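You operate a simulated robot arm through the tools that you are given. There is no shell and no other tool.

You run a simulated robot arm. Do the job below in one go: nothing can be reset, and whatever is moved stays where it is left.

JOB
Put things in order on the strip of the packing bench behind the switch board. At the end: the clear bottle stands where the clear stem stood; the clear stem from the strip of the packing bench behind the switch board stands where the spool stood; the clear bulb from the strip of the packing bench behind the switch board is on the frosted glass plate; the spool from the strip of the packing bench behind the switch board stands where the clear bulb stood; the grey pad stands where the clear bottle stood; whatever was shut is shut again. Leave all else as you found it, and nothing knocked over. Set down upright: bulb.
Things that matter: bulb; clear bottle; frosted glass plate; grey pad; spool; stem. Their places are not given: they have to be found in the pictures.

The check looks at the end state, three seconds after you hand in, the way a careful person would. Anything else that was tipped, shoved, dropped, spilled or broken makes it a failure.

ROBOT AND FRAMES
A 7-joint arm with a two-finger parallel gripper, fixed in place. Base frame: the origin is at the foot of the arm, x ahead of it, y to its left, z up; the work surface is at about z = 0. Readings come in mm, degrees, newtons and seconds.
With the tool pointing down near the work surface it reaches from about 240 to 620 mm from the base axis. Its first joint turns from -66.0 to 66.0 degrees. Payload 2.6 kg.
Tool frame: the origin (TCP) lies between the finger pads and is the grasp point; the fingertips stand 30 mm ahead of it; z points along the fingers, y is the line along which they close. Largest opening 94 mm; finger width 28, thickness 10; the body of the gripper, 50 by 96 mm, starts 55 mm behind the TCP.
Orientation is that of the tool frame in the base frame, as a unit quaternion [x, y, z, w]. With the fingers straight down and closing along the base's y, the tool's x points along the base's -x, its y along +y and its z along -z.

CONTROLS
- The arm moves only by the tool move_arm. Its arguments are lists of equal length, an entry for each row: "gripper": the gripper command, from -1 (shut) to 1 (fully open), values between in proportion; "travel": the shift along the base's x, y, z in units of 500 mm (1.0 is 500 mm), a list of three; "rot": the turn, a rotation vector about the base's x, y, z in units of 45 degrees (1.0 is 45 degrees), a list of three. In form: {"gripper": [gripper, ...], "travel": [[x, y, z], ...], "rot": [[rx, ry, rz], ...]}. A call has 1 to 20 rows; each row is the pose to reach, as a shift and turn from the pose commanded when the call began. A call with a number of a shift or a turn outside -1 to 1 is refused whole. A row lasts 0.2 s, in which the tool goes at most 50 mm and 8.6 degrees; a call with a longer step from one row to the next is refused whole, and so is a gripper value outside its range. Where a pose cannot be reached the arm comes as near as it can. A force on the tool above 40 N (or 10 N above the force at the start of the call, whichever is more), or a blocked arm, ends the call early, and 0.2 s more pass. Each finger travels about 72 mm/s and halts on what it meets, pressing with about 42 N; the grip force reading is that of the motor and also rises with nothing between the fingers. The clock runs only during rows and for 0.2 s after the last one: add rows that repeat a pose to give the fingers time. It gives the time, the measured TCP pose, the force on the tool (base axes), the opening and the grip force at its end, in the units of the frame above (readings bear some noise), with the torque about the TCP (base axes, N m) and any sound that the robot's microphone picked up.
- Cameras (640 x 400 px; columns grow to the right, rows downward): "scene" is fixed at [46.6, 449.7, 551.8]; the picture's right is [-0.60, -0.80, 0.00], its down [-0.54, 0.41, -0.73] and it looks along [0.58, -0.44, -0.68] (base axes); focal length 355 px, centre (320, 200). "wrist" rides on the gripper at [76, 14, -102] in the tool frame; the picture's right is [-0.18, 0.98, 0.00], its down [-0.75, -0.14, -0.64] and it looks along [-0.63, -0.12, 0.77] (tool axes); focal length 243 px, centre (320, 200).
- get_image(camera): a new picture of that camera. It takes no simulated time.
- locate(camera, pixels): for up to 12 pixels [column, row] of the newest picture of that camera ("zoom" is the newest enlarged one), the place [x, y, z] in the base frame of the surface seen there, good to about 3 mm. It takes no simulated time.
- inspect(camera, box): a new picture of the part [left, top, right, bottom] of that camera's present view, enlarged. It takes no simulated time.
- close_job(): hands the job in; it is judged then, once.

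Unless the task says otherwise, let go and move clear before handing in.

The tools are called after ">>>" by a JSON object that holds its "name" and its "arguments". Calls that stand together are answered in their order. move_arm: Moves the arm, as the interface text tells. Its arguments: {"type":"object","properties":{"gripper":{"type":"array","items":{"type":"number"}},"travel":{"type":"array","items":{"type":"array","items":{"type":"number"}}},"rot":{"type":"array","items":{"type":"array","items":{"type":"number"}}}},"required":["gripper","travel","rot"]} The other tools are called the same way: get_image (camera) takes a picture; locate (camera, pixels) gives the place of the surface under pixels of a picture; inspect (camera, box) takes an enlarged picture of a part of a camera's view; close_job () hands the job in.

At the start:

```text
clock: 0.0
position: [287.7, 332.1, 297.5]
tcp_rot: [0.0, 1.0, 0.0, 0.001]
wrist_force: [-0.3, 0.3, 0.0]
wrist_torque: [-0.01, 0.03, 0.04]
width: 94.1
gripper_force: 0.2
```

scene: 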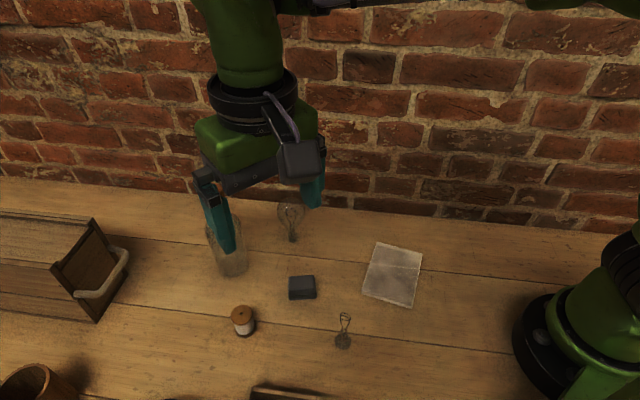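
wrist: 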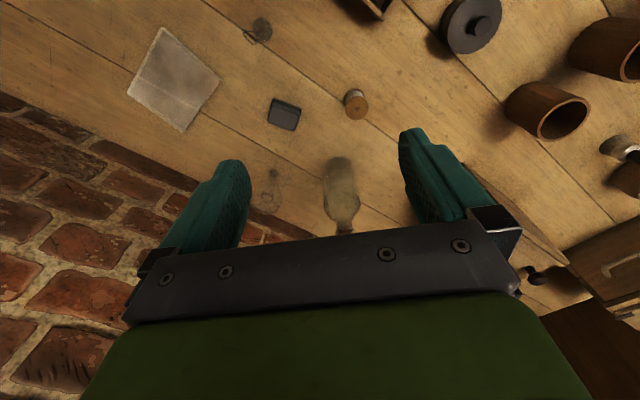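

The first pictures show a bottle around scene (228,250), a bulb at (291,220), a dark pad (302,287), a spool (242,320), a wire stem (343,332) and a glass plate (393,275). I'll enlarge these parts to see them better before moving.

>>> {"name": "inspect", "arguments": {"camera": "scene", "box": [180, 170, 440, 370]}}

>>> {"name": "inspect", "arguments": {"camera": "wrist", "box": [100, 0, 420, 240]}}

>>> {"name": "inspect", "arguments": {"camera": "scene", "box": [0, 180, 340, 400]}}

>>> {"name": "inspect", "arguments": {"camera": "wrist", "box": [340, 0, 640, 400]}}

```text
2.00 times, centred on (310, 270) of scene
```

zoom: 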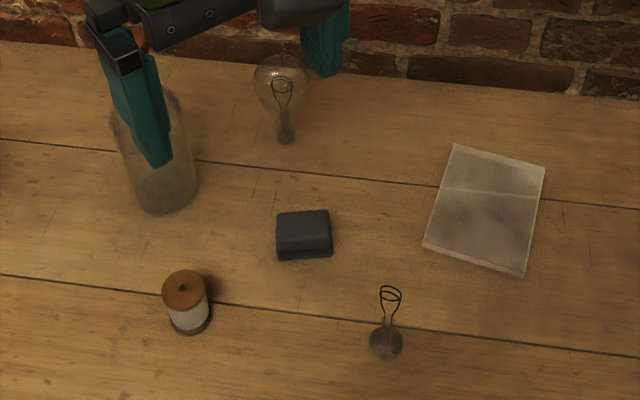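

```text
1.67 times, centred on (260, 120) of wrist
```

zoom: 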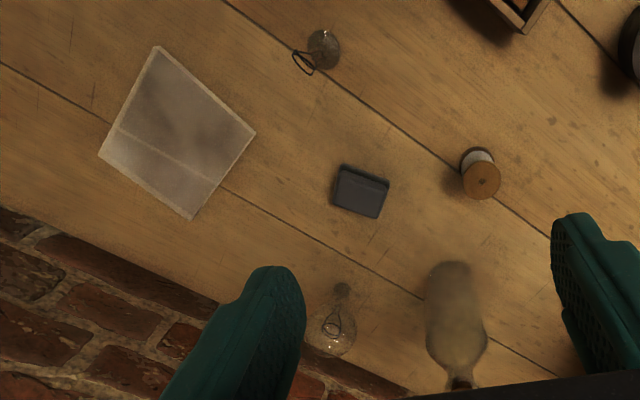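

```text
1.82 times, centred on (170, 290) of scene
```

zoom: 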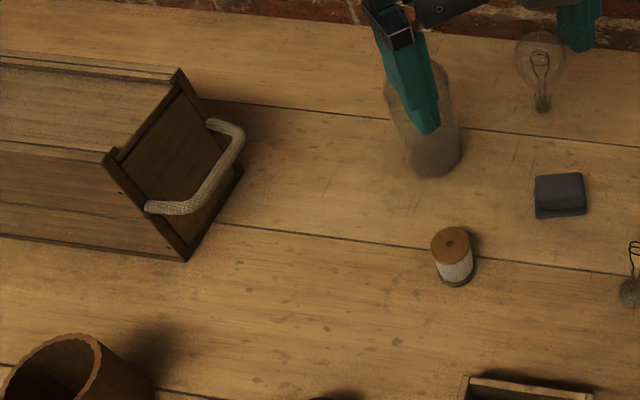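

```text
1.00 times, centred on (490, 200) of wrist (not enlarged: the box is as wide or as high as the picture)
```

zoom: 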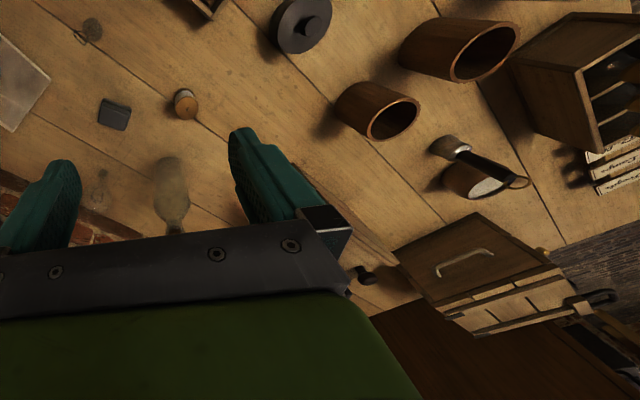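

The enlarged views show the six things clearly; next I read their places with locate in the scene picture, including the bench edge/wall and the neighbours.

>>> {"name": "get_image", "arguments": {"camera": "scene"}}

>>> {"name": "locate", "arguments": {"camera": "scene", "pixels": [[232, 265], [228, 250], [291, 215], [292, 238], [302, 281], [302, 296], [242, 314], [243, 328], [343, 341], [344, 320], [393, 270], [343, 346]]}}

>>> {"name": "locate", "arguments": {"camera": "scene", "pixels": [[377, 243], [423, 252], [411, 307], [362, 294], [450, 215], [100, 190], [290, 300], [315, 299], [315, 277], [289, 277], [125, 255], [285, 392]]}}

>>> {"name": "locate", "arguments": {"camera": "wrist", "pixels": [[340, 180], [342, 205], [270, 195], [273, 175], [285, 107], [355, 108], [262, 22], [252, 35], [470, 22], [555, 108], [375, 5], [175, 80]]}}

```text
taken
```

scene: 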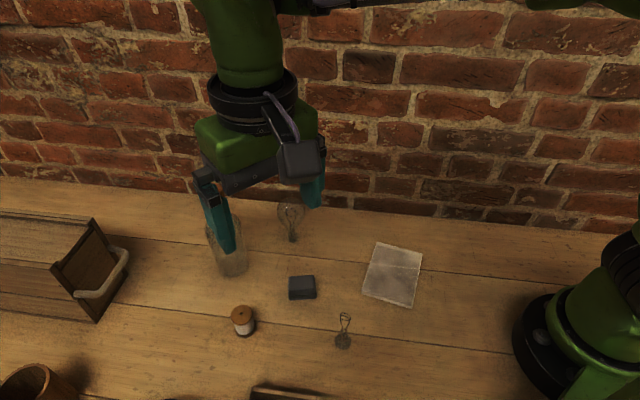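

```text
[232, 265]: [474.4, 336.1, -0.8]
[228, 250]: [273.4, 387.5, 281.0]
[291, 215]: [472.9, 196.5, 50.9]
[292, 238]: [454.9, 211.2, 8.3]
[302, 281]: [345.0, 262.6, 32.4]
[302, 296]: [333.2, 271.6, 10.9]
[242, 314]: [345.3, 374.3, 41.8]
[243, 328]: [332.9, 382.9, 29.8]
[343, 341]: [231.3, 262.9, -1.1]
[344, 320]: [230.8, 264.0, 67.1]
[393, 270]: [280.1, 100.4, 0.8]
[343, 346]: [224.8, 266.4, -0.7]
```

```text
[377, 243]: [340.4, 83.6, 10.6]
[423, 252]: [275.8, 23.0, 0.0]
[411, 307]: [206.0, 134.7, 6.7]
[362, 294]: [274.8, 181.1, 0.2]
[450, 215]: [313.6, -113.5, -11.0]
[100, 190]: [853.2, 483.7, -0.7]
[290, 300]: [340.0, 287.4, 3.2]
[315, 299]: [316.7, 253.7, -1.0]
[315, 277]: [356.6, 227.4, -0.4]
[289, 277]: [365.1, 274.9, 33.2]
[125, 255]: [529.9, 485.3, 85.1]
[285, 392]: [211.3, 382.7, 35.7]
```

```text
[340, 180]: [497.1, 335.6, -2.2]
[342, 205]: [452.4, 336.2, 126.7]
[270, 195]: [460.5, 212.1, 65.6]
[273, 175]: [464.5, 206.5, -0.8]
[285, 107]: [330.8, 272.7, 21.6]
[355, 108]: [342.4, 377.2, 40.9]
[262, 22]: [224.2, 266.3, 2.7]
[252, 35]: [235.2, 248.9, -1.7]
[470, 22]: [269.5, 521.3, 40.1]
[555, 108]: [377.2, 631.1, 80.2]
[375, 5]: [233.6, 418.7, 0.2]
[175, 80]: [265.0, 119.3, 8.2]
```

The readings place the bottle near (465,336), bulb (457,211), pad (335,268), spool (338,380), stem (229,265) and plate centre (275,105). I'll move the arm toward y≈230, z≈250 to get a closer view with the wrist camera, and clear the scene camera's view of the bottle.

>>> {"name": "move_arm", "arguments": {"gripper": [1, 1, 1, 1], "travel": [[0, -0.06, -0.03], [0, -0.12, -0.06], [0, -0.18, -0.09], [0, -0.2, -0.1]], "rot": [[0, 0, 0], [0, 0, 0], [0, 0, 0], [0, 0, 0]]}}

>>> {"name": "get_image", "arguments": {"camera": "wrist"}}

>>> {"name": "get_image", "arguments": {"camera": "scene"}}

```text
clock: 1.0
position: [287.4, 234.0, 248.1]
tcp_rot: [-0.001, 1.0, 0.0, 0.0]
wrist_force: [0.4, 0.6, 0.6]
wrist_torque: [0.03, 0.03, 0.01]
width: 94.1
gripper_force: 0.0
```

```text
taken
```

wrist: 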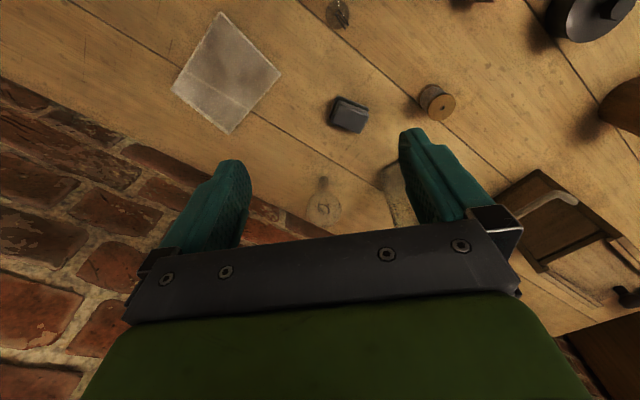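

```text
taken
```

scene: 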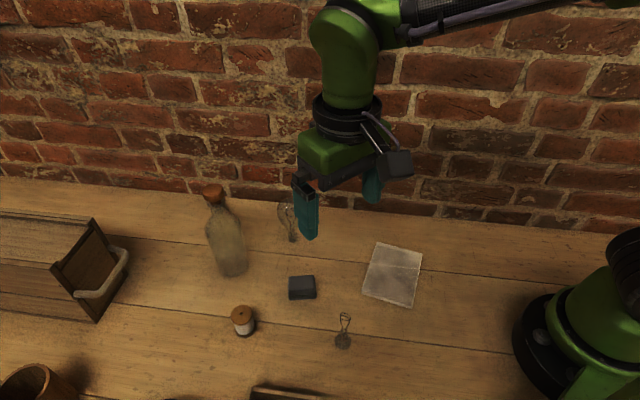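

The scene now shows the bottle at (228,230) with a cork on top at (212,192), fully visible. I'll enlarge the bottle and the bulb and measure them.

>>> {"name": "inspect", "arguments": {"camera": "scene", "box": [170, 170, 330, 290]}}

>>> {"name": "locate", "arguments": {"camera": "scene", "pixels": [[212, 190], [212, 186], [213, 200], [218, 212], [222, 225], [228, 240], [232, 262], [233, 276], [207, 235], [245, 235], [218, 270], [247, 264]]}}

>>> {"name": "inspect", "arguments": {"camera": "scene", "box": [280, 240, 440, 360]}}

>>> {"name": "inspect", "arguments": {"camera": "wrist", "box": [260, 0, 480, 240]}}

```text
3.33 times, centred on (250, 230) of scene
```

zoom: 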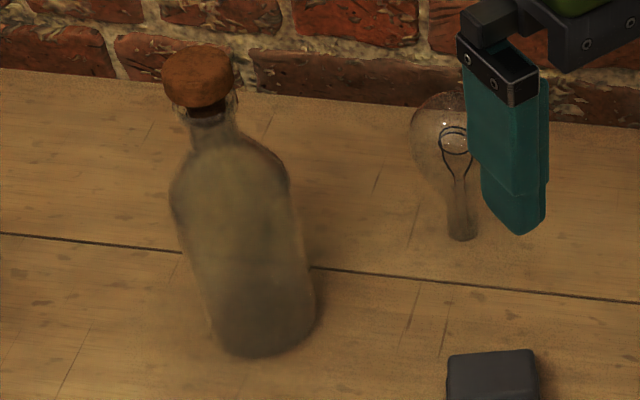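

```text
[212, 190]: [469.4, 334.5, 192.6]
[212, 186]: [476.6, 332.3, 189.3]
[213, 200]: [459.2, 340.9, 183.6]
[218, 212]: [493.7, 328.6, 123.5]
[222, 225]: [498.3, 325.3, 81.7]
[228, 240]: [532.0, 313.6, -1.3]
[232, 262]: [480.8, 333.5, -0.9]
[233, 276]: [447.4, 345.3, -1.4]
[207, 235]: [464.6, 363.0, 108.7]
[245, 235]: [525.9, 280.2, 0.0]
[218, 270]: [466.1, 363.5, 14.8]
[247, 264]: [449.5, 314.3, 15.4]
```

```text
3.33 times, centred on (360, 300) of scene
```

zoom: 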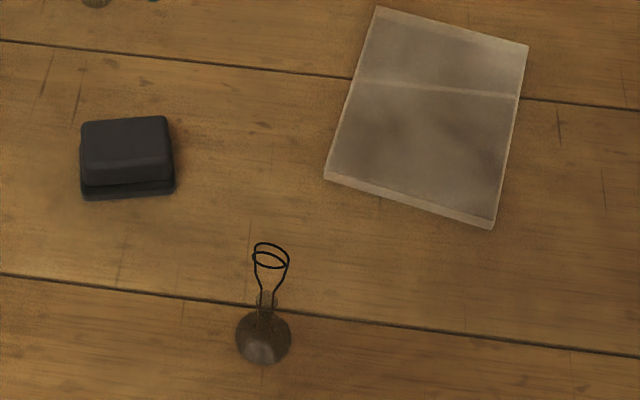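

```text
1.67 times, centred on (370, 120) of wrist
```

zoom: 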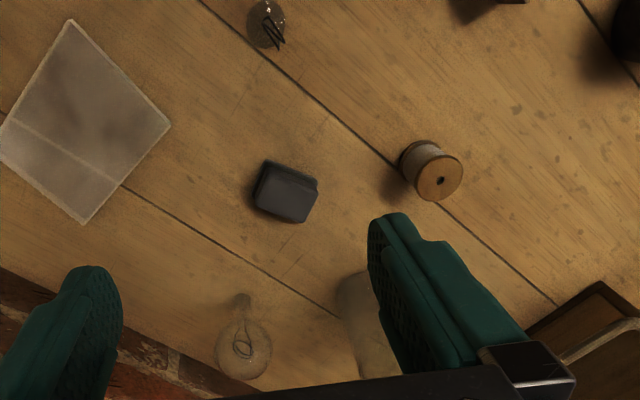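

The bottle is about 193 mm tall with a cork, body about 60 mm wide, so it must be gripped with a tilted tool; the bulb stands neck-down near (457,211). I'll go closer to the bulb with the wrist camera to measure it well.

>>> {"name": "move_arm", "arguments": {"gripper": [1, 1, 1, 1], "travel": [[0.04, -0.01, -0.05], [0.08, -0.02, -0.1], [0.12, -0.03, -0.15], [0.14, -0.042, -0.19]], "rot": [[0, 0, 0], [0, 0, 0], [0, 0, 0], [0, 0, 0]]}}

>>> {"name": "get_image", "arguments": {"camera": "wrist"}}

>>> {"name": "get_image", "arguments": {"camera": "scene"}}

```text
clock: 2.0
position: [357.9, 210.3, 153.8]
tcp_rot: [-0.001, 1.0, 0.0, 0.0]
wrist_force: [0.3, 0.5, 0.4]
wrist_torque: [-0.01, 0.0, 0.02]
width: 93.7
gripper_force: 0.0
```

```text
taken
```

wrist: 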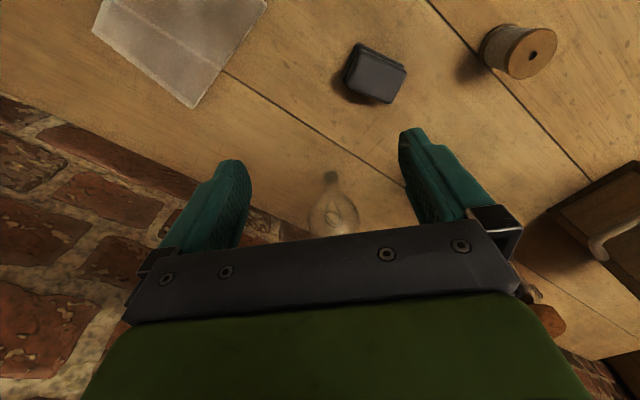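

```text
taken
```

scene: 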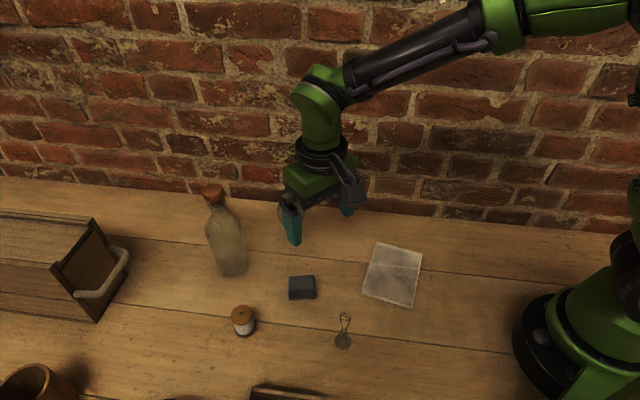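

The bulb shows at wrist (332,205), neck at (331,178), partly above the hand edge. I'll enlarge it and locate edges; also measure pad and spool here.

>>> {"name": "inspect", "arguments": {"camera": "wrist", "box": [270, 150, 398, 230]}}

>>> {"name": "locate", "arguments": {"camera": "wrist", "pixels": [[331, 178], [331, 184], [332, 195], [309, 210], [356, 210], [332, 215], [332, 225], [337, 211], [333, 170], [532, 52], [520, 76], [490, 62]]}}

>>> {"name": "locate", "arguments": {"camera": "wrist", "pixels": [[360, 50], [403, 67], [387, 101], [347, 87], [357, 42], [405, 62], [380, 85], [342, 82], [555, 40], [537, 27], [511, 72], [375, 70]]}}

```text
5.00 times, centred on (334, 190) of wrist
```

zoom: 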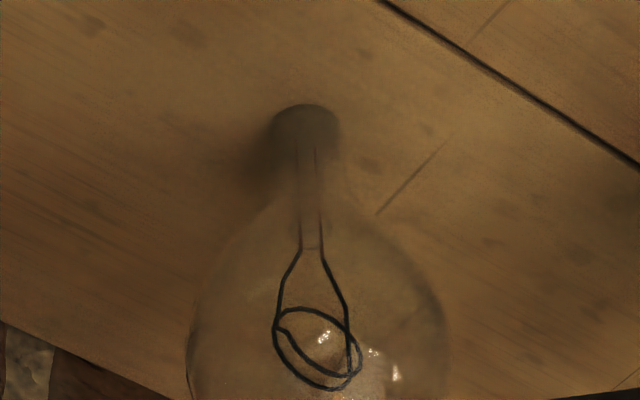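

```text
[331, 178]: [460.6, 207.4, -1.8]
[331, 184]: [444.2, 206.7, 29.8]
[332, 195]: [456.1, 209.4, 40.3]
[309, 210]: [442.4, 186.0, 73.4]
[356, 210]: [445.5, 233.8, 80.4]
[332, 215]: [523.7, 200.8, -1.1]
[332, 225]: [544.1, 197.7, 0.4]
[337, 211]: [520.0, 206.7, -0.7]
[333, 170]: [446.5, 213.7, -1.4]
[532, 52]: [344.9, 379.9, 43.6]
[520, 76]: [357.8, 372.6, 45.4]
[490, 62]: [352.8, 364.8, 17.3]
```

```text
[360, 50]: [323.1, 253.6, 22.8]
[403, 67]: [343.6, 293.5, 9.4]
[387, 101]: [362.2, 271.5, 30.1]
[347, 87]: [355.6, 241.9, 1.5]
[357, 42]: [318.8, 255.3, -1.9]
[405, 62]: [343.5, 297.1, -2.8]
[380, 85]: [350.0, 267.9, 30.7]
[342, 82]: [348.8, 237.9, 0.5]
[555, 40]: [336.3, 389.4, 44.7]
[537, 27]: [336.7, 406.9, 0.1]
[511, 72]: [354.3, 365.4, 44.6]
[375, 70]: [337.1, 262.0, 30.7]
```

The bulb's axis reads about (458,210), envelope about 55 mm wide with its equator near z≈78 and top ≈107. I'll move over it at z≈153 (tips at 123, above its top) and check alignment in the pictures.

>>> {"name": "move_arm", "arguments": {"gripper": [1, 1, 1, 1], "travel": [[0.06, -0.001, 0.01], [0.12, -0.002, 0.01], [0.18, -0.002, 0.01], [0.2, -0.002, 0.01]], "rot": [[0, 0, 0], [0, 0, 0], [0, 0, 0], [0, 0, 0]]}}

>>> {"name": "inspect", "arguments": {"camera": "scene", "box": [210, 150, 370, 250]}}

>>> {"name": "get_image", "arguments": {"camera": "wrist"}}

```text
clock: 3.0
position: [458.0, 209.1, 157.4]
tcp_rot: [0.0, 1.0, 0.0, 0.0]
wrist_force: [0.0, 0.7, -0.1]
wrist_torque: [0.01, 0.02, 0.0]
width: 94.1
gripper_force: 0.0
```

```text
4.00 times, centred on (290, 200) of scene
```

zoom: 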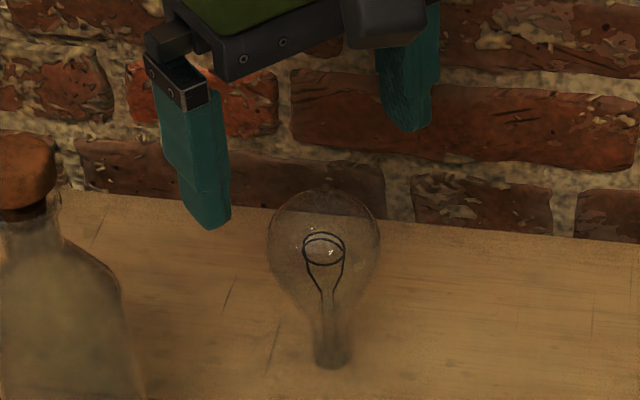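

```text
taken
```

wrist: 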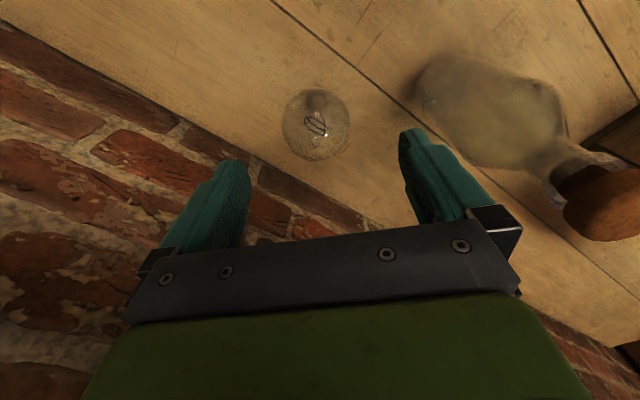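

From both views the bulb's sphere centre is at about (456.5,207,80), radius ≈26.5 mm; the fingers straddle it at wrist (230,170) and (415,150). I'll shift 2 mm, descend to z≈80 and close gradually.

>>> {"name": "move_arm", "arguments": {"gripper": [1, 1, 1, 0.7, 0.5, 0.4], "travel": [[-0.002, -0.004, 0], [-0.002, -0.004, -0.06], [-0.002, -0.004, -0.12], [-0.002, -0.004, -0.155], [-0.002, -0.004, -0.155], [-0.002, -0.004, -0.155]], "rot": [[0, 0, 0], [0, 0, 0], [0, 0, 0], [0, 0, 0], [0, 0, 0], [0, 0, 0]]}}

>>> {"name": "inspect", "arguments": {"camera": "scene", "box": [210, 150, 370, 250]}}

>>> {"name": "get_image", "arguments": {"camera": "wrist"}}

```text
clock: 4.4
position: [457.5, 208.9, 80.9]
tcp_rot: [0.0, 1.0, 0.0, 0.0]
wrist_force: [-0.3, -0.4, 0.9]
wrist_torque: [-0.03, -0.01, -0.01]
width: 65.9
gripper_force: 0.0
```

```text
4.00 times, centred on (290, 200) of scene
```

zoom: 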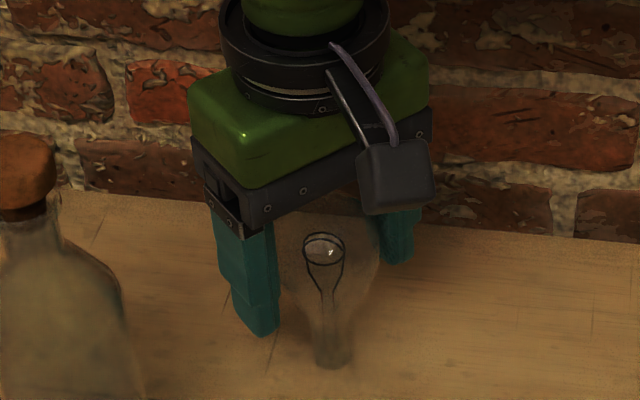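

```text
taken
```

wrist: 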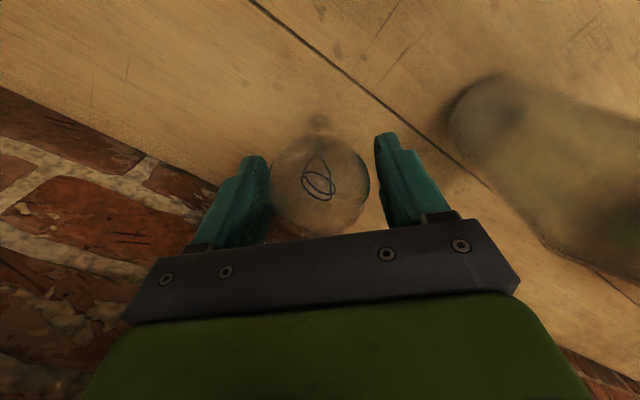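

The bulb at wrist (320,185) sits nearer the left finger (gap ~1 px) than the right one (~13 px). I'll shift y by about -3.5 mm and close slowly.

>>> {"name": "move_arm", "arguments": {"gripper": [0.4, 0.4, 0.35], "travel": [[0, -0.003, 0], [0, -0.007, 0], [0, -0.007, 0]], "rot": [[0, 0, 0], [0, 0, 0], [0, 0, 0]]}}

>>> {"name": "inspect", "arguments": {"camera": "wrist", "box": [220, 100, 420, 240]}}

```text
clock: 5.2
position: [457.9, 205.1, 80.3]
tcp_rot: [0.0, 1.0, 0.0, 0.0]
wrist_force: [0.4, -0.1, -0.5]
wrist_torque: [-0.01, 0.01, 0.0]
width: 63.3
gripper_force: 0.0
```

```text
2.86 times, centred on (320, 170) of wrist
```

zoom: 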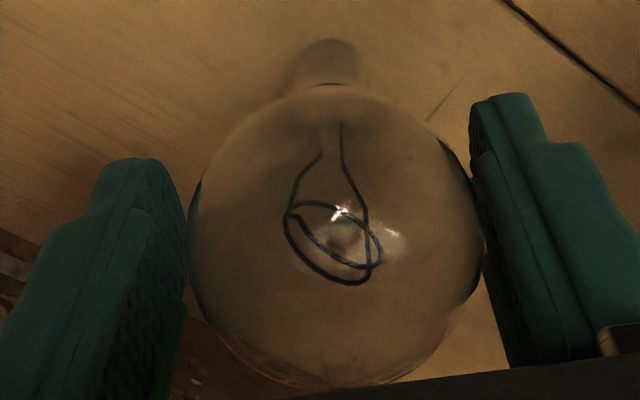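

The bulb is now centred between the pads (zoom 190–483). I'll close gradually to hold it.

>>> {"name": "move_arm", "arguments": {"gripper": [0.28, 0.22, 0.17, 0.13, 0.1, 0.07, 0.04, 0.02, 0.02], "travel": [[0, 0, 0], [0, 0, 0], [0, 0, 0], [0, 0, 0], [0, 0, 0], [0, 0, 0], [0, 0, 0], [0, 0, 0], [0, 0, 0]], "rot": [[0, 0, 0], [0, 0, 0], [0, 0, 0], [0, 0, 0], [0, 0, 0], [0, 0, 0], [0, 0, 0], [0, 0, 0], [0, 0, 0]]}}

>>> {"name": "get_image", "arguments": {"camera": "wrist"}}

>>> {"name": "inspect", "arguments": {"camera": "scene", "box": [210, 150, 370, 250]}}

```text
clock: 7.2
position: [458.0, 205.1, 80.8]
tcp_rot: [0.0, 1.0, 0.0, 0.001]
wrist_force: [-0.3, -0.4, 0.3]
wrist_torque: [-0.01, 0.02, -0.02]
width: 52.4
gripper_force: 30.0
```

```text
taken
```

wrist: 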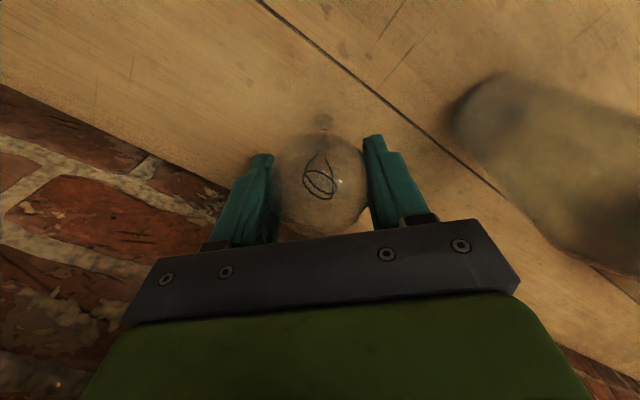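

```text
4.00 times, centred on (290, 200) of scene
```

zoom: 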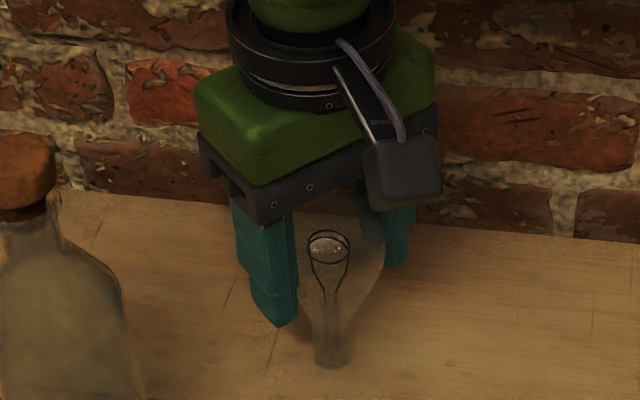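

Held at width 52.4 mm with 30 N. I'll lift slowly by about 60 mm and check that it comes along straight.

>>> {"name": "move_arm", "arguments": {"gripper": [0, 0, 0, 0, 0, 0, 0], "travel": [[0, 0, 0.01], [0, 0, 0.02], [0, 0, 0.04], [0, 0, 0.07], [0, 0, 0.1], [0, 0, 0.13], [0, 0, 0.14]], "rot": [[0, 0, 0], [0, 0, 0], [0, 0, 0], [0, 0, 0], [0, 0, 0], [0, 0, 0], [0, 0, 0]]}}

>>> {"name": "inspect", "arguments": {"camera": "scene", "box": [210, 130, 370, 250]}}

>>> {"name": "get_image", "arguments": {"camera": "wrist"}}

```text
clock: 8.8
position: [456.4, 205.2, 150.3]
tcp_rot: [0.0, 1.0, 0.0, -0.001]
wrist_force: [0.0, -0.2, -0.1]
wrist_torque: [0.06, 0.03, -0.02]
width: 52.3
gripper_force: 29.1
```

```text
3.33 times, centred on (290, 190) of scene
```

zoom: 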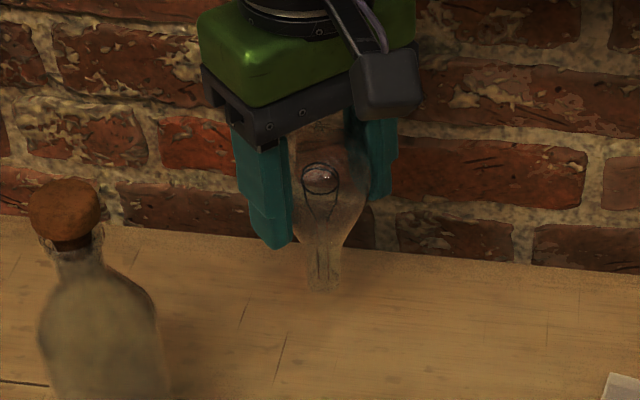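

```text
taken
```

wrist: 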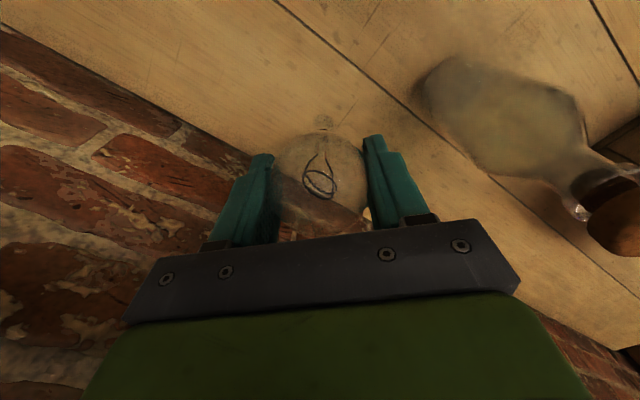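

The bulb hangs straight in the grip. I'll carry it to above the plate's centre near (274,106), keeping the height, and check the plate in the pictures.

>>> {"name": "move_arm", "arguments": {"gripper": [0, 0, 0, 0, 0, 0, 0, 0, 0], "travel": [[-0.02, -0.01, 0], [-0.07, -0.038, 0], [-0.13, -0.07, 0], [-0.19, -0.103, 0], [-0.25, -0.136, 0], [-0.31, -0.168, 0], [-0.35, -0.19, 0], [-0.366, -0.198, 0], [-0.366, -0.198, 0]], "rot": [[0, 0, 0], [0, 0, 0], [0, 0, 0], [0, 0, 0], [0, 0, 0], [0, 0, 0], [0, 0, 0], [0, 0, 0], [0, 0, 0]]}}

>>> {"name": "inspect", "arguments": {"camera": "scene", "box": [320, 190, 480, 320]}}

>>> {"name": "get_image", "arguments": {"camera": "wrist"}}

>>> {"name": "get_image", "arguments": {"camera": "scene"}}

```text
clock: 10.8
position: [272.9, 105.7, 151.0]
tcp_rot: [0.0, 1.0, 0.0, 0.0]
wrist_force: [0.4, 1.0, -0.4]
wrist_torque: [0.0, -0.02, 0.01]
width: 52.1
gripper_force: 29.8
```

```text
3.08 times, centred on (400, 255) of scene
```

zoom: 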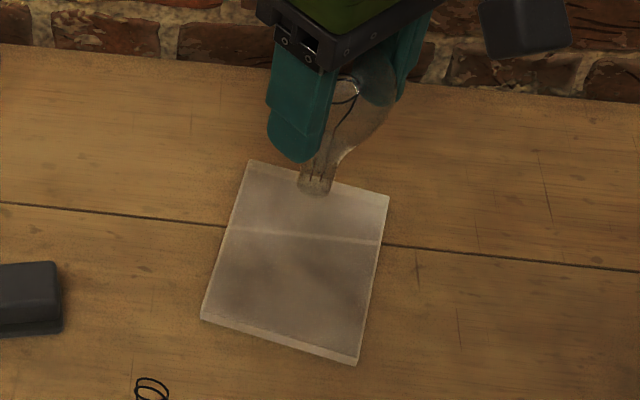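

```text
taken
```

wrist: 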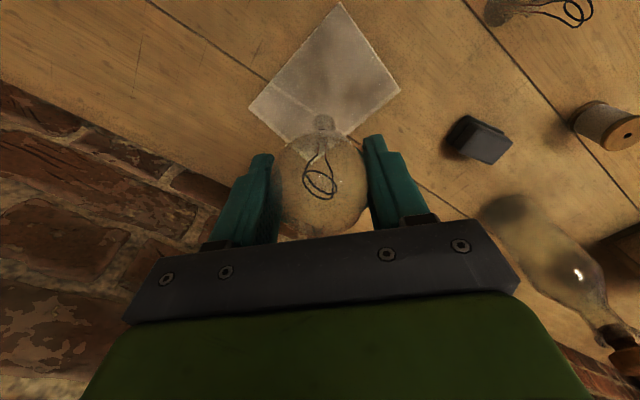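

```text
taken
```

scene: 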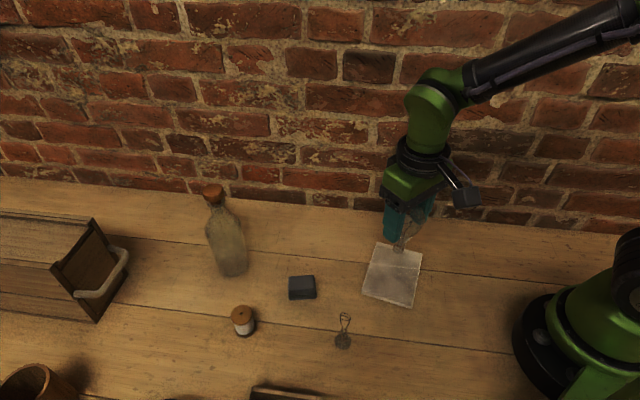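

The plate's corners work out to a centre of (275,106) with its top around z≈8. I'll descend straight to about TCP z≈93 (bulb base ~12 mm), then feel for contact.

>>> {"name": "move_arm", "arguments": {"gripper": [0, 0, 0, 0, 0, 0], "travel": [[0.002, 0, -0.02], [0.004, 0, -0.05], [0.004, 0, -0.08], [0.004, 0, -0.1], [0.004, 0, -0.114], [0.004, 0, -0.114]], "rot": [[0, 0, 0], [0, 0, 0], [0, 0, 0], [0, 0, 0], [0, 0, 0], [0, 0, 0]]}}

>>> {"name": "inspect", "arguments": {"camera": "scene", "box": [340, 200, 460, 300]}}

>>> {"name": "inspect", "arguments": {"camera": "wrist", "box": [200, 0, 440, 240]}}

```text
clock: 12.2
position: [275.9, 105.8, 94.2]
tcp_rot: [-0.001, 1.0, 0.0, 0.0]
wrist_force: [0.4, 0.2, 0.8]
wrist_torque: [-0.02, 0.0, -0.01]
width: 52.4
gripper_force: 30.3
```

```text
4.00 times, centred on (400, 250) of scene
```

zoom: 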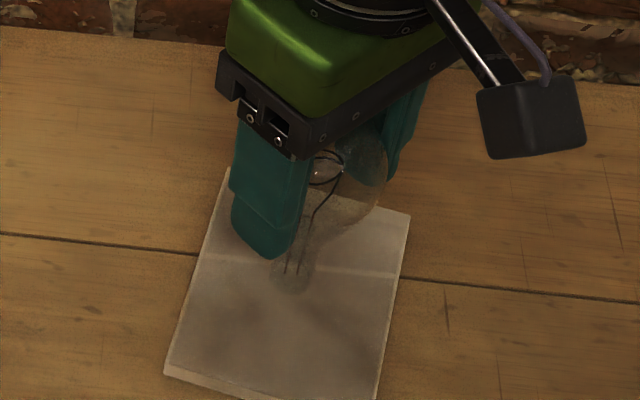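

```text
1.67 times, centred on (320, 120) of wrist
```

zoom: 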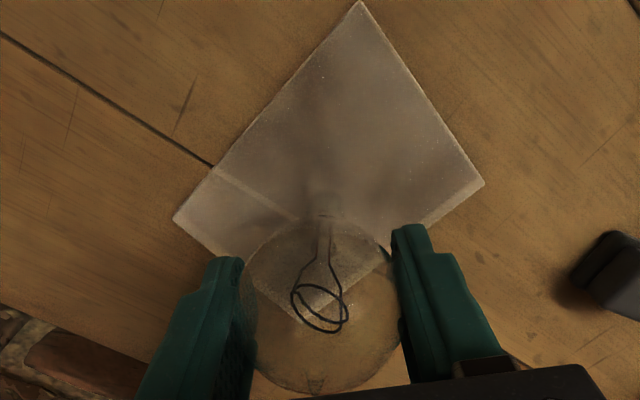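

No contact yet (force ~0.8 N). I'll lower in small steps of ~1–2 mm and read the force.

>>> {"name": "move_arm", "arguments": {"gripper": [0, 0, 0], "travel": [[0, 0, -0.003], [0, 0, -0.006], [0, 0, -0.006]], "rot": [[0, 0, 0], [0, 0, 0], [0, 0, 0]]}}

```text
clock: 13.0
position: [275.9, 106.9, 90.1]
tcp_rot: [0.0, 1.0, 0.0, 0.0]
wrist_force: [-2.3, -1.4, 7.6]
wrist_torque: [-0.09, 0.13, 0.0]
width: 52.6
gripper_force: 29.7
```

Contact is felt: 7.6 N upward at TCP z≈90. I'll ease up about 0.7 mm, then open slowly.

>>> {"name": "move_arm", "arguments": {"gripper": [0, 0.04, 0.08, 0.1, 0.12, 0.14, 0.18, 0.25, 0.4, 0.6, 0.6], "travel": [[0, 0, 0.0014], [0, 0, 0.0014], [0, 0, 0.0014], [0, 0, 0.0014], [0, 0, 0.0014], [0, 0, 0.0014], [0, 0, 0.0014], [0, 0, 0.0014], [0, 0, 0.0014], [0, 0, 0.0014], [0, 0, 0.0014]], "rot": [[0, 0, 0], [0, 0, 0], [0, 0, 0], [0, 0, 0], [0, 0, 0], [0, 0, 0], [0, 0, 0], [0, 0, 0], [0, 0, 0], [0, 0, 0], [0, 0, 0]]}}

>>> {"name": "inspect", "arguments": {"camera": "scene", "box": [340, 200, 460, 300]}}

>>> {"name": "inspect", "arguments": {"camera": "wrist", "box": [200, 0, 440, 240]}}

```text
clock: 15.4
position: [275.8, 106.1, 91.3]
tcp_rot: [0.0, 1.0, 0.0, -0.001]
wrist_force: [0.0, -1.1, -1.0]
wrist_torque: [-0.04, 0.02, 0.03]
width: 74.9
gripper_force: 0.1
```

```text
4.00 times, centred on (400, 250) of scene
```

zoom: 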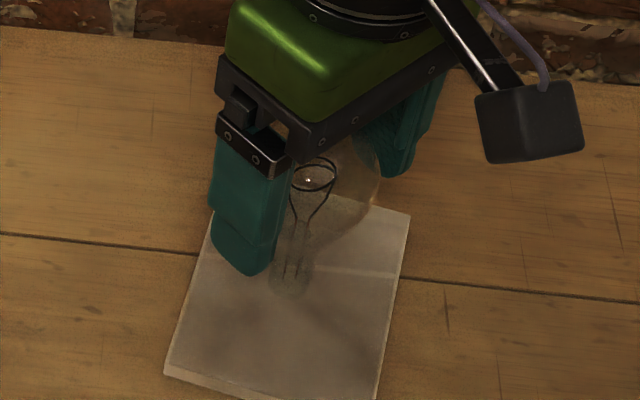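

```text
1.67 times, centred on (320, 120) of wrist
```

zoom: 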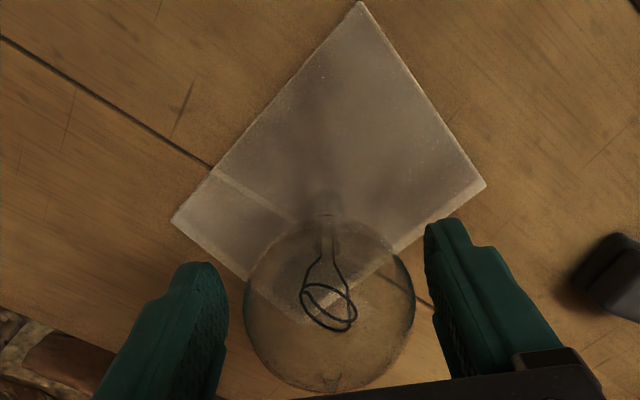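

The bulb stands on the plate, free of the fingers. I'll raise straight up to z≈200.

>>> {"name": "move_arm", "arguments": {"gripper": [0.6, 0.6, 0.6, 0.6, 0.6, 0.6], "travel": [[0, 0, 0.03], [0, 0, 0.07], [0, 0, 0.12], [0, 0, 0.17], [0, 0, 0.22], [0, 0, 0.26]], "rot": [[0, 0, 0], [0, 0, 0], [0, 0, 0], [0, 0, 0], [0, 0, 0], [0, 0, 0]]}}

>>> {"name": "inspect", "arguments": {"camera": "scene", "box": [340, 200, 460, 300]}}

>>> {"name": "get_image", "arguments": {"camera": "wrist"}}

```text
clock: 16.8
position: [275.5, 106.0, 220.6]
tcp_rot: [-0.001, 1.0, 0.0, -0.001]
wrist_force: [-0.4, -1.1, 0.5]
wrist_torque: [0.0, 0.01, -0.01]
width: 75.2
gripper_force: 0.1
```

```text
4.00 times, centred on (400, 250) of scene
```

zoom: 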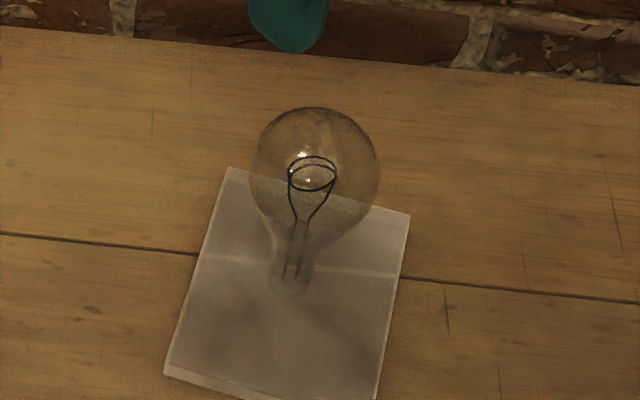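

```text
taken
```

wrist: 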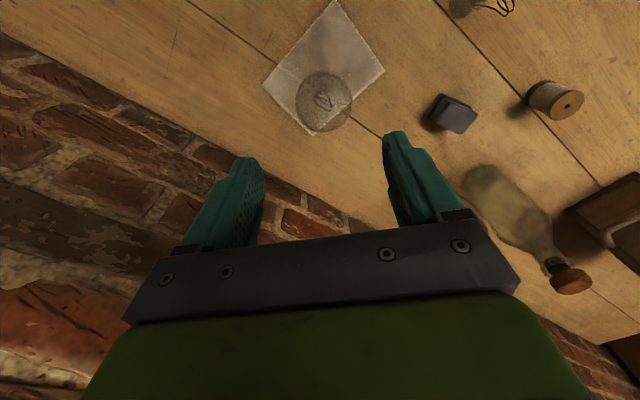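

The bulb stands upright on the plate with its base at scene zoom (290,285). Next: the spool near (344,378), top z≈44. I'll move over it at z≈150 and check alignment.

>>> {"name": "move_arm", "arguments": {"gripper": [0.6, 0.6, 0.6, 0.6, 0.6, 0.6, 0.6, 0.6, 0.6], "travel": [[0.01, 0.05, 0], [0.03, 0.13, 0], [0.05, 0.21, 0], [0.07, 0.29, 0], [0.09, 0.37, 0], [0.11, 0.45, 0], [0.13, 0.52, -0.03], [0.137, 0.544, -0.1], [0.137, 0.544, -0.14]], "rot": [[0, 0, 0], [0, 0, 0], [0, 0, 0], [0, 0, 0], [0, 0, 0], [0, 0, 0], [0, 0, 0], [0, 0, 0], [0, 0, 0]]}}

>>> {"name": "get_image", "arguments": {"camera": "wrist"}}

>>> {"name": "inspect", "arguments": {"camera": "scene", "box": [180, 240, 340, 360]}}

```text
clock: 18.8
position: [344.1, 379.3, 150.6]
tcp_rot: [0.0, 1.0, 0.0, 0.001]
wrist_force: [1.2, -0.5, 0.2]
wrist_torque: [0.0, -0.02, -0.01]
width: 75.3
gripper_force: 0.1
```

```text
taken
```

wrist: 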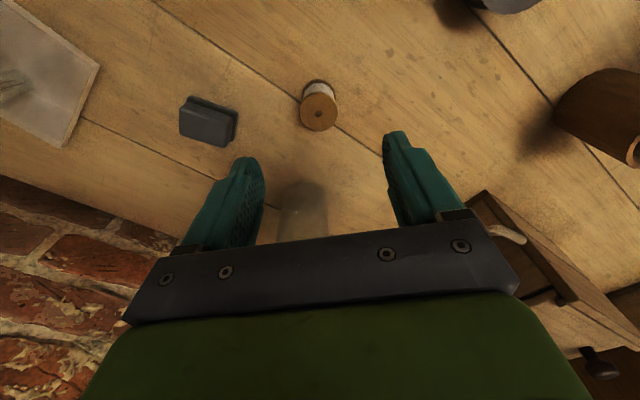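

```text
3.33 times, centred on (260, 300) of scene
```

zoom: 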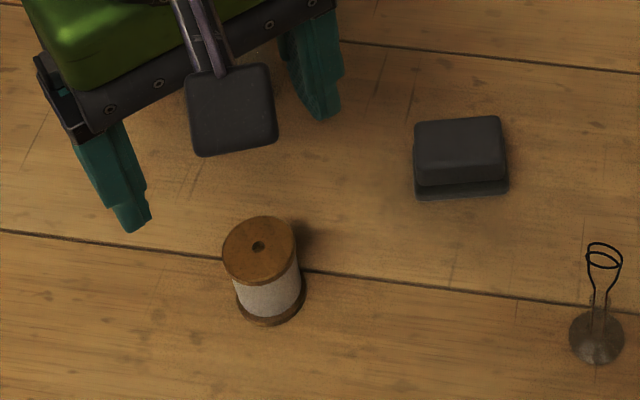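

The spool's axis works out to (344.5,377), about 35 mm wide and 44 high; the TCP is at (344,379). I'll shift -1.5 mm in y, descend to z≈35 and close gradually.

>>> {"name": "move_arm", "arguments": {"gripper": [0.5, 0.4, 0.3, 0.2, 0.1, 0.1], "travel": [[0, -0.003, -0.04], [0, -0.003, -0.1], [0, -0.003, -0.16], [0, -0.003, -0.2], [0, -0.003, -0.23], [0, -0.003, -0.231]], "rot": [[0, 0, 0], [0, 0, 0], [0, 0, 0], [0, 0, 0], [0, 0, 0], [0, 0, 0]]}}

>>> {"name": "inspect", "arguments": {"camera": "wrist", "box": [220, 80, 420, 240]}}

>>> {"name": "inspect", "arguments": {"camera": "scene", "box": [180, 240, 340, 360]}}

```text
clock: 20.2
position: [343.9, 377.6, 35.0]
tcp_rot: [0.0, 1.0, 0.0, -0.001]
wrist_force: [0.2, 0.5, 0.5]
wrist_torque: [0.0, 0.01, 0.0]
width: 51.7
gripper_force: 0.1
```

```text
2.50 times, centred on (320, 160) of wrist
```

zoom: 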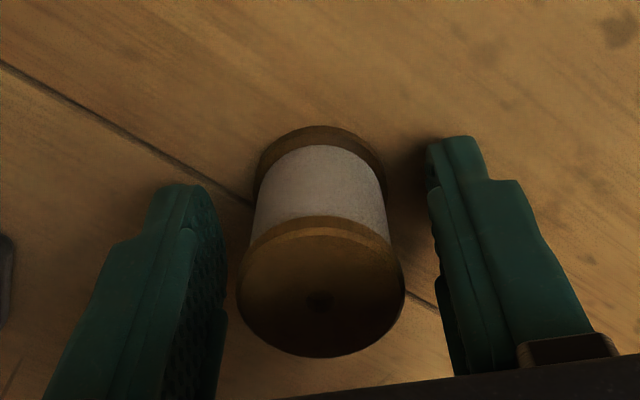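

```text
3.33 times, centred on (260, 300) of scene
```

zoom: 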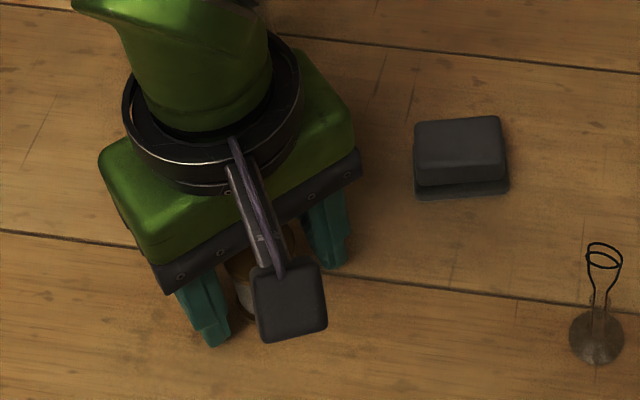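

The spool sits a bit nearer the left finger. I'll shift -2 mm in y and close gradually.

>>> {"name": "move_arm", "arguments": {"gripper": [0.1, 0.0, -0.1, -0.16, -0.2, -0.24, -0.28, -0.34, -0.4, -0.4], "travel": [[0, -0.004, 0], [0, -0.004, 0], [0, -0.004, 0], [0, -0.004, 0], [0, -0.004, 0], [0, -0.004, 0], [0, -0.004, 0], [0, -0.004, 0], [0, -0.004, 0], [0, -0.004, 0]], "rot": [[0, 0, 0], [0, 0, 0], [0, 0, 0], [0, 0, 0], [0, 0, 0], [0, 0, 0], [0, 0, 0], [0, 0, 0], [0, 0, 0], [0, 0, 0]]}}

>>> {"name": "inspect", "arguments": {"camera": "wrist", "box": [220, 80, 420, 240]}}

```text
clock: 22.4
position: [344.0, 374.9, 36.0]
tcp_rot: [0.0, 1.0, 0.001, 0.0]
wrist_force: [-0.1, -1.0, 0.3]
wrist_torque: [-0.03, 0.02, 0.03]
width: 32.3
gripper_force: 41.9
```

```text
2.50 times, centred on (320, 160) of wrist
```

zoom: 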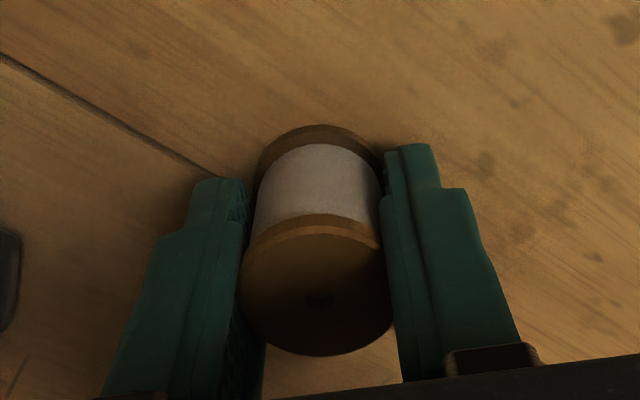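

The spool is held (width 32.3, 42 N). I'll lift 80 mm, go across at x≈344 to y≈207 (clear of the bottle), then out to x≈457.

>>> {"name": "move_arm", "arguments": {"gripper": [-0.4, -0.4, -0.4, -0.4, -0.4, -0.4, -0.4, -0.4, -0.4, -0.4, -0.4, -0.4, -0.4, -0.4], "travel": [[0, 0, 0.02], [0, 0, 0.06], [0, 0, 0.12], [0, -0.04, 0.16], [0, -0.1, 0.16], [0, -0.17, 0.16], [0, -0.24, 0.16], [0, -0.3, 0.16], [0.04, -0.33, 0.16], [0.1, -0.336, 0.16], [0.16, -0.336, 0.16], [0.21, -0.336, 0.16], [0.226, -0.336, 0.16], [0.226, -0.336, 0.16]], "rot": [[0, 0, 0], [0, 0, 0], [0, 0, 0], [0, 0, 0], [0, 0, 0], [0, 0, 0], [0, 0, 0], [0, 0, 0], [0, 0, 0], [0, 0, 0], [0, 0, 0], [0, 0, 0], [0, 0, 0], [0, 0, 0]]}}

>>> {"name": "inspect", "arguments": {"camera": "wrist", "box": [220, 80, 420, 240]}}

>>> {"name": "get_image", "arguments": {"camera": "scene"}}

```text
clock: 25.4
position: [456.1, 205.7, 115.2]
tcp_rot: [0.0, 1.0, 0.0, 0.0]
wrist_force: [0.2, -0.4, -0.2]
wrist_torque: [0.06, 0.0, -0.01]
width: 32.1
gripper_force: 41.8
```

```text
2.50 times, centred on (320, 160) of wrist
```

zoom: 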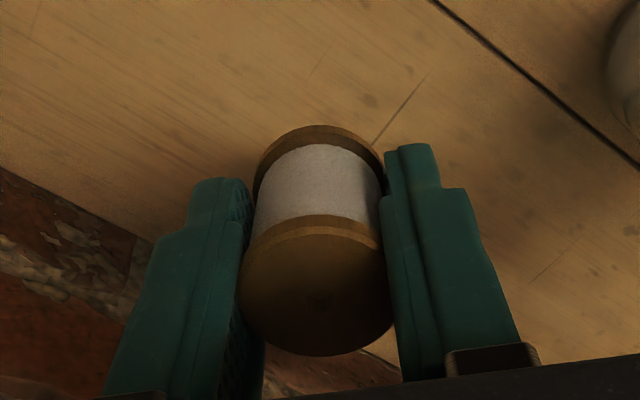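

```text
taken
```

scene: 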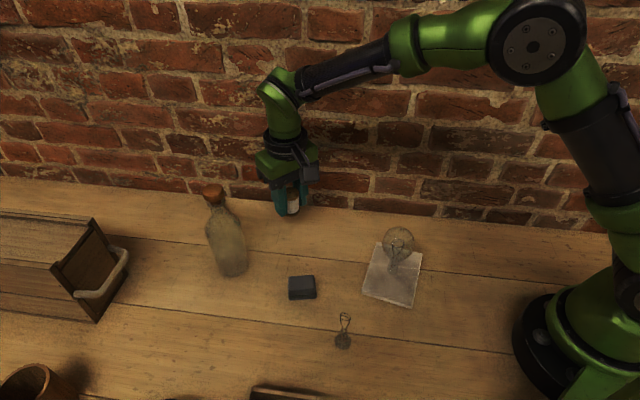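

The spool hangs over the bulb's old place; TCP at (456,205.7,115). I'll nudge by ~1 mm, descend ~78 mm and read the force.

>>> {"name": "move_arm", "arguments": {"gripper": [-0.4, -0.4, -0.4, -0.4, -0.4, -0.4, -0.4], "travel": [[0.001, 0.002, -0.03], [0.001, 0.002, -0.08], [0.001, 0.002, -0.12], [0.001, 0.002, -0.145], [0.001, 0.002, -0.154], [0.001, 0.002, -0.157], [0.001, 0.002, -0.157]], "rot": [[0, 0, 0], [0, 0, 0], [0, 0, 0], [0, 0, 0], [0, 0, 0], [0, 0, 0], [0, 0, 0]]}}

```text
clock: 27.0
position: [457.6, 207.2, 36.3]
tcp_rot: [0.0, 1.0, 0.0, 0.0]
wrist_force: [-0.4, 0.1, -0.1]
wrist_torque: [0.01, 0.04, 0.02]
width: 32.1
gripper_force: 41.6
```

No contact force yet at z≈36.3; lowering another 1–1.5 mm to feel the bench.

>>> {"name": "move_arm", "arguments": {"gripper": [-0.4, -0.4, -0.4], "travel": [[0, 0, -0.001], [0, 0, -0.003], [0, 0, -0.003]], "rot": [[0, 0, 0], [0, 0, 0], [0, 0, 0]]}}

```text
clock: 27.8
position: [457.9, 207.5, 35.9]
tcp_rot: [-0.001, 1.0, -0.001, 0.0]
wrist_force: [-0.5, -0.2, 3.2]
wrist_torque: [-0.08, 0.01, 0.0]
width: 32.3
gripper_force: 41.8
```

Light contact, 3.2 N. Releasing slowly and rising straight up.

>>> {"name": "move_arm", "arguments": {"gripper": [-0.36, -0.32, -0.28, -0.24, -0.15, 0, 0.2, 0.2, 0.2, 0.2, 0.2, 0.2, 0.2], "travel": [[0, 0, 0], [0, 0, 0], [0, 0, 0], [0, 0, 0], [0, 0, 0], [0, 0, 0], [0, 0, 0], [0, 0, 0.02], [0, 0, 0.06], [0, 0, 0.12], [0, 0, 0.18], [0, 0, 0.23], [0, 0, 0.23]], "rot": [[0, 0, 0], [0, 0, 0], [0, 0, 0], [0, 0, 0], [0, 0, 0], [0, 0, 0], [0, 0, 0], [0, 0, 0], [0, 0, 0], [0, 0, 0], [0, 0, 0], [0, 0, 0], [0, 0, 0]]}}

>>> {"name": "inspect", "arguments": {"camera": "scene", "box": [210, 170, 370, 290]}}

>>> {"name": "get_image", "arguments": {"camera": "wrist"}}

>>> {"name": "locate", "arguments": {"camera": "wrist", "pixels": [[320, 113], [310, 105]]}}

```text
clock: 30.6
position: [458.6, 208.5, 149.9]
tcp_rot: [-0.001, 1.0, -0.001, 0.001]
wrist_force: [-0.1, 0.2, -0.1]
wrist_torque: [-0.01, -0.01, 0.02]
width: 56.6
gripper_force: 0.0
```

```text
3.33 times, centred on (290, 230) of scene
```

zoom: 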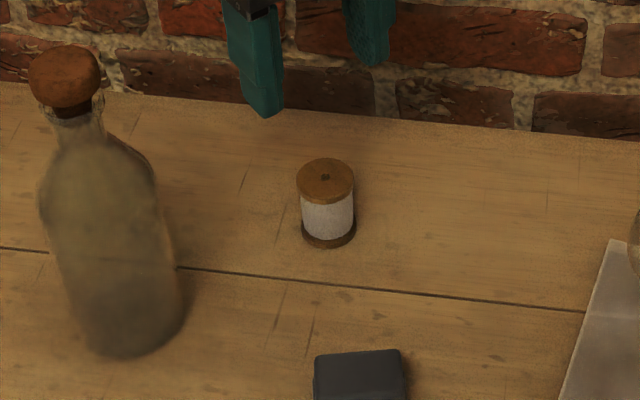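

```text
taken
```

wrist: 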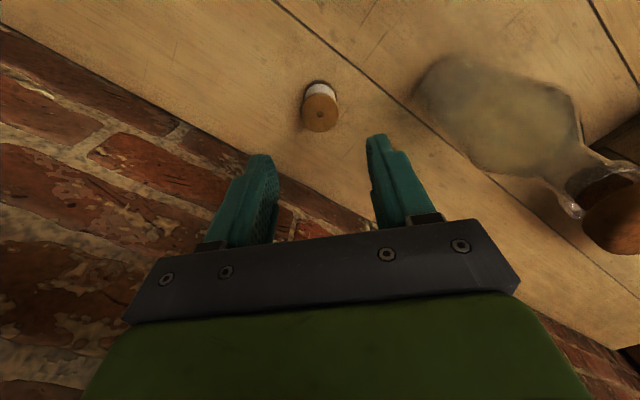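

```text
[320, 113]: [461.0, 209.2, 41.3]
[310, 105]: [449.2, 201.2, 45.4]
```

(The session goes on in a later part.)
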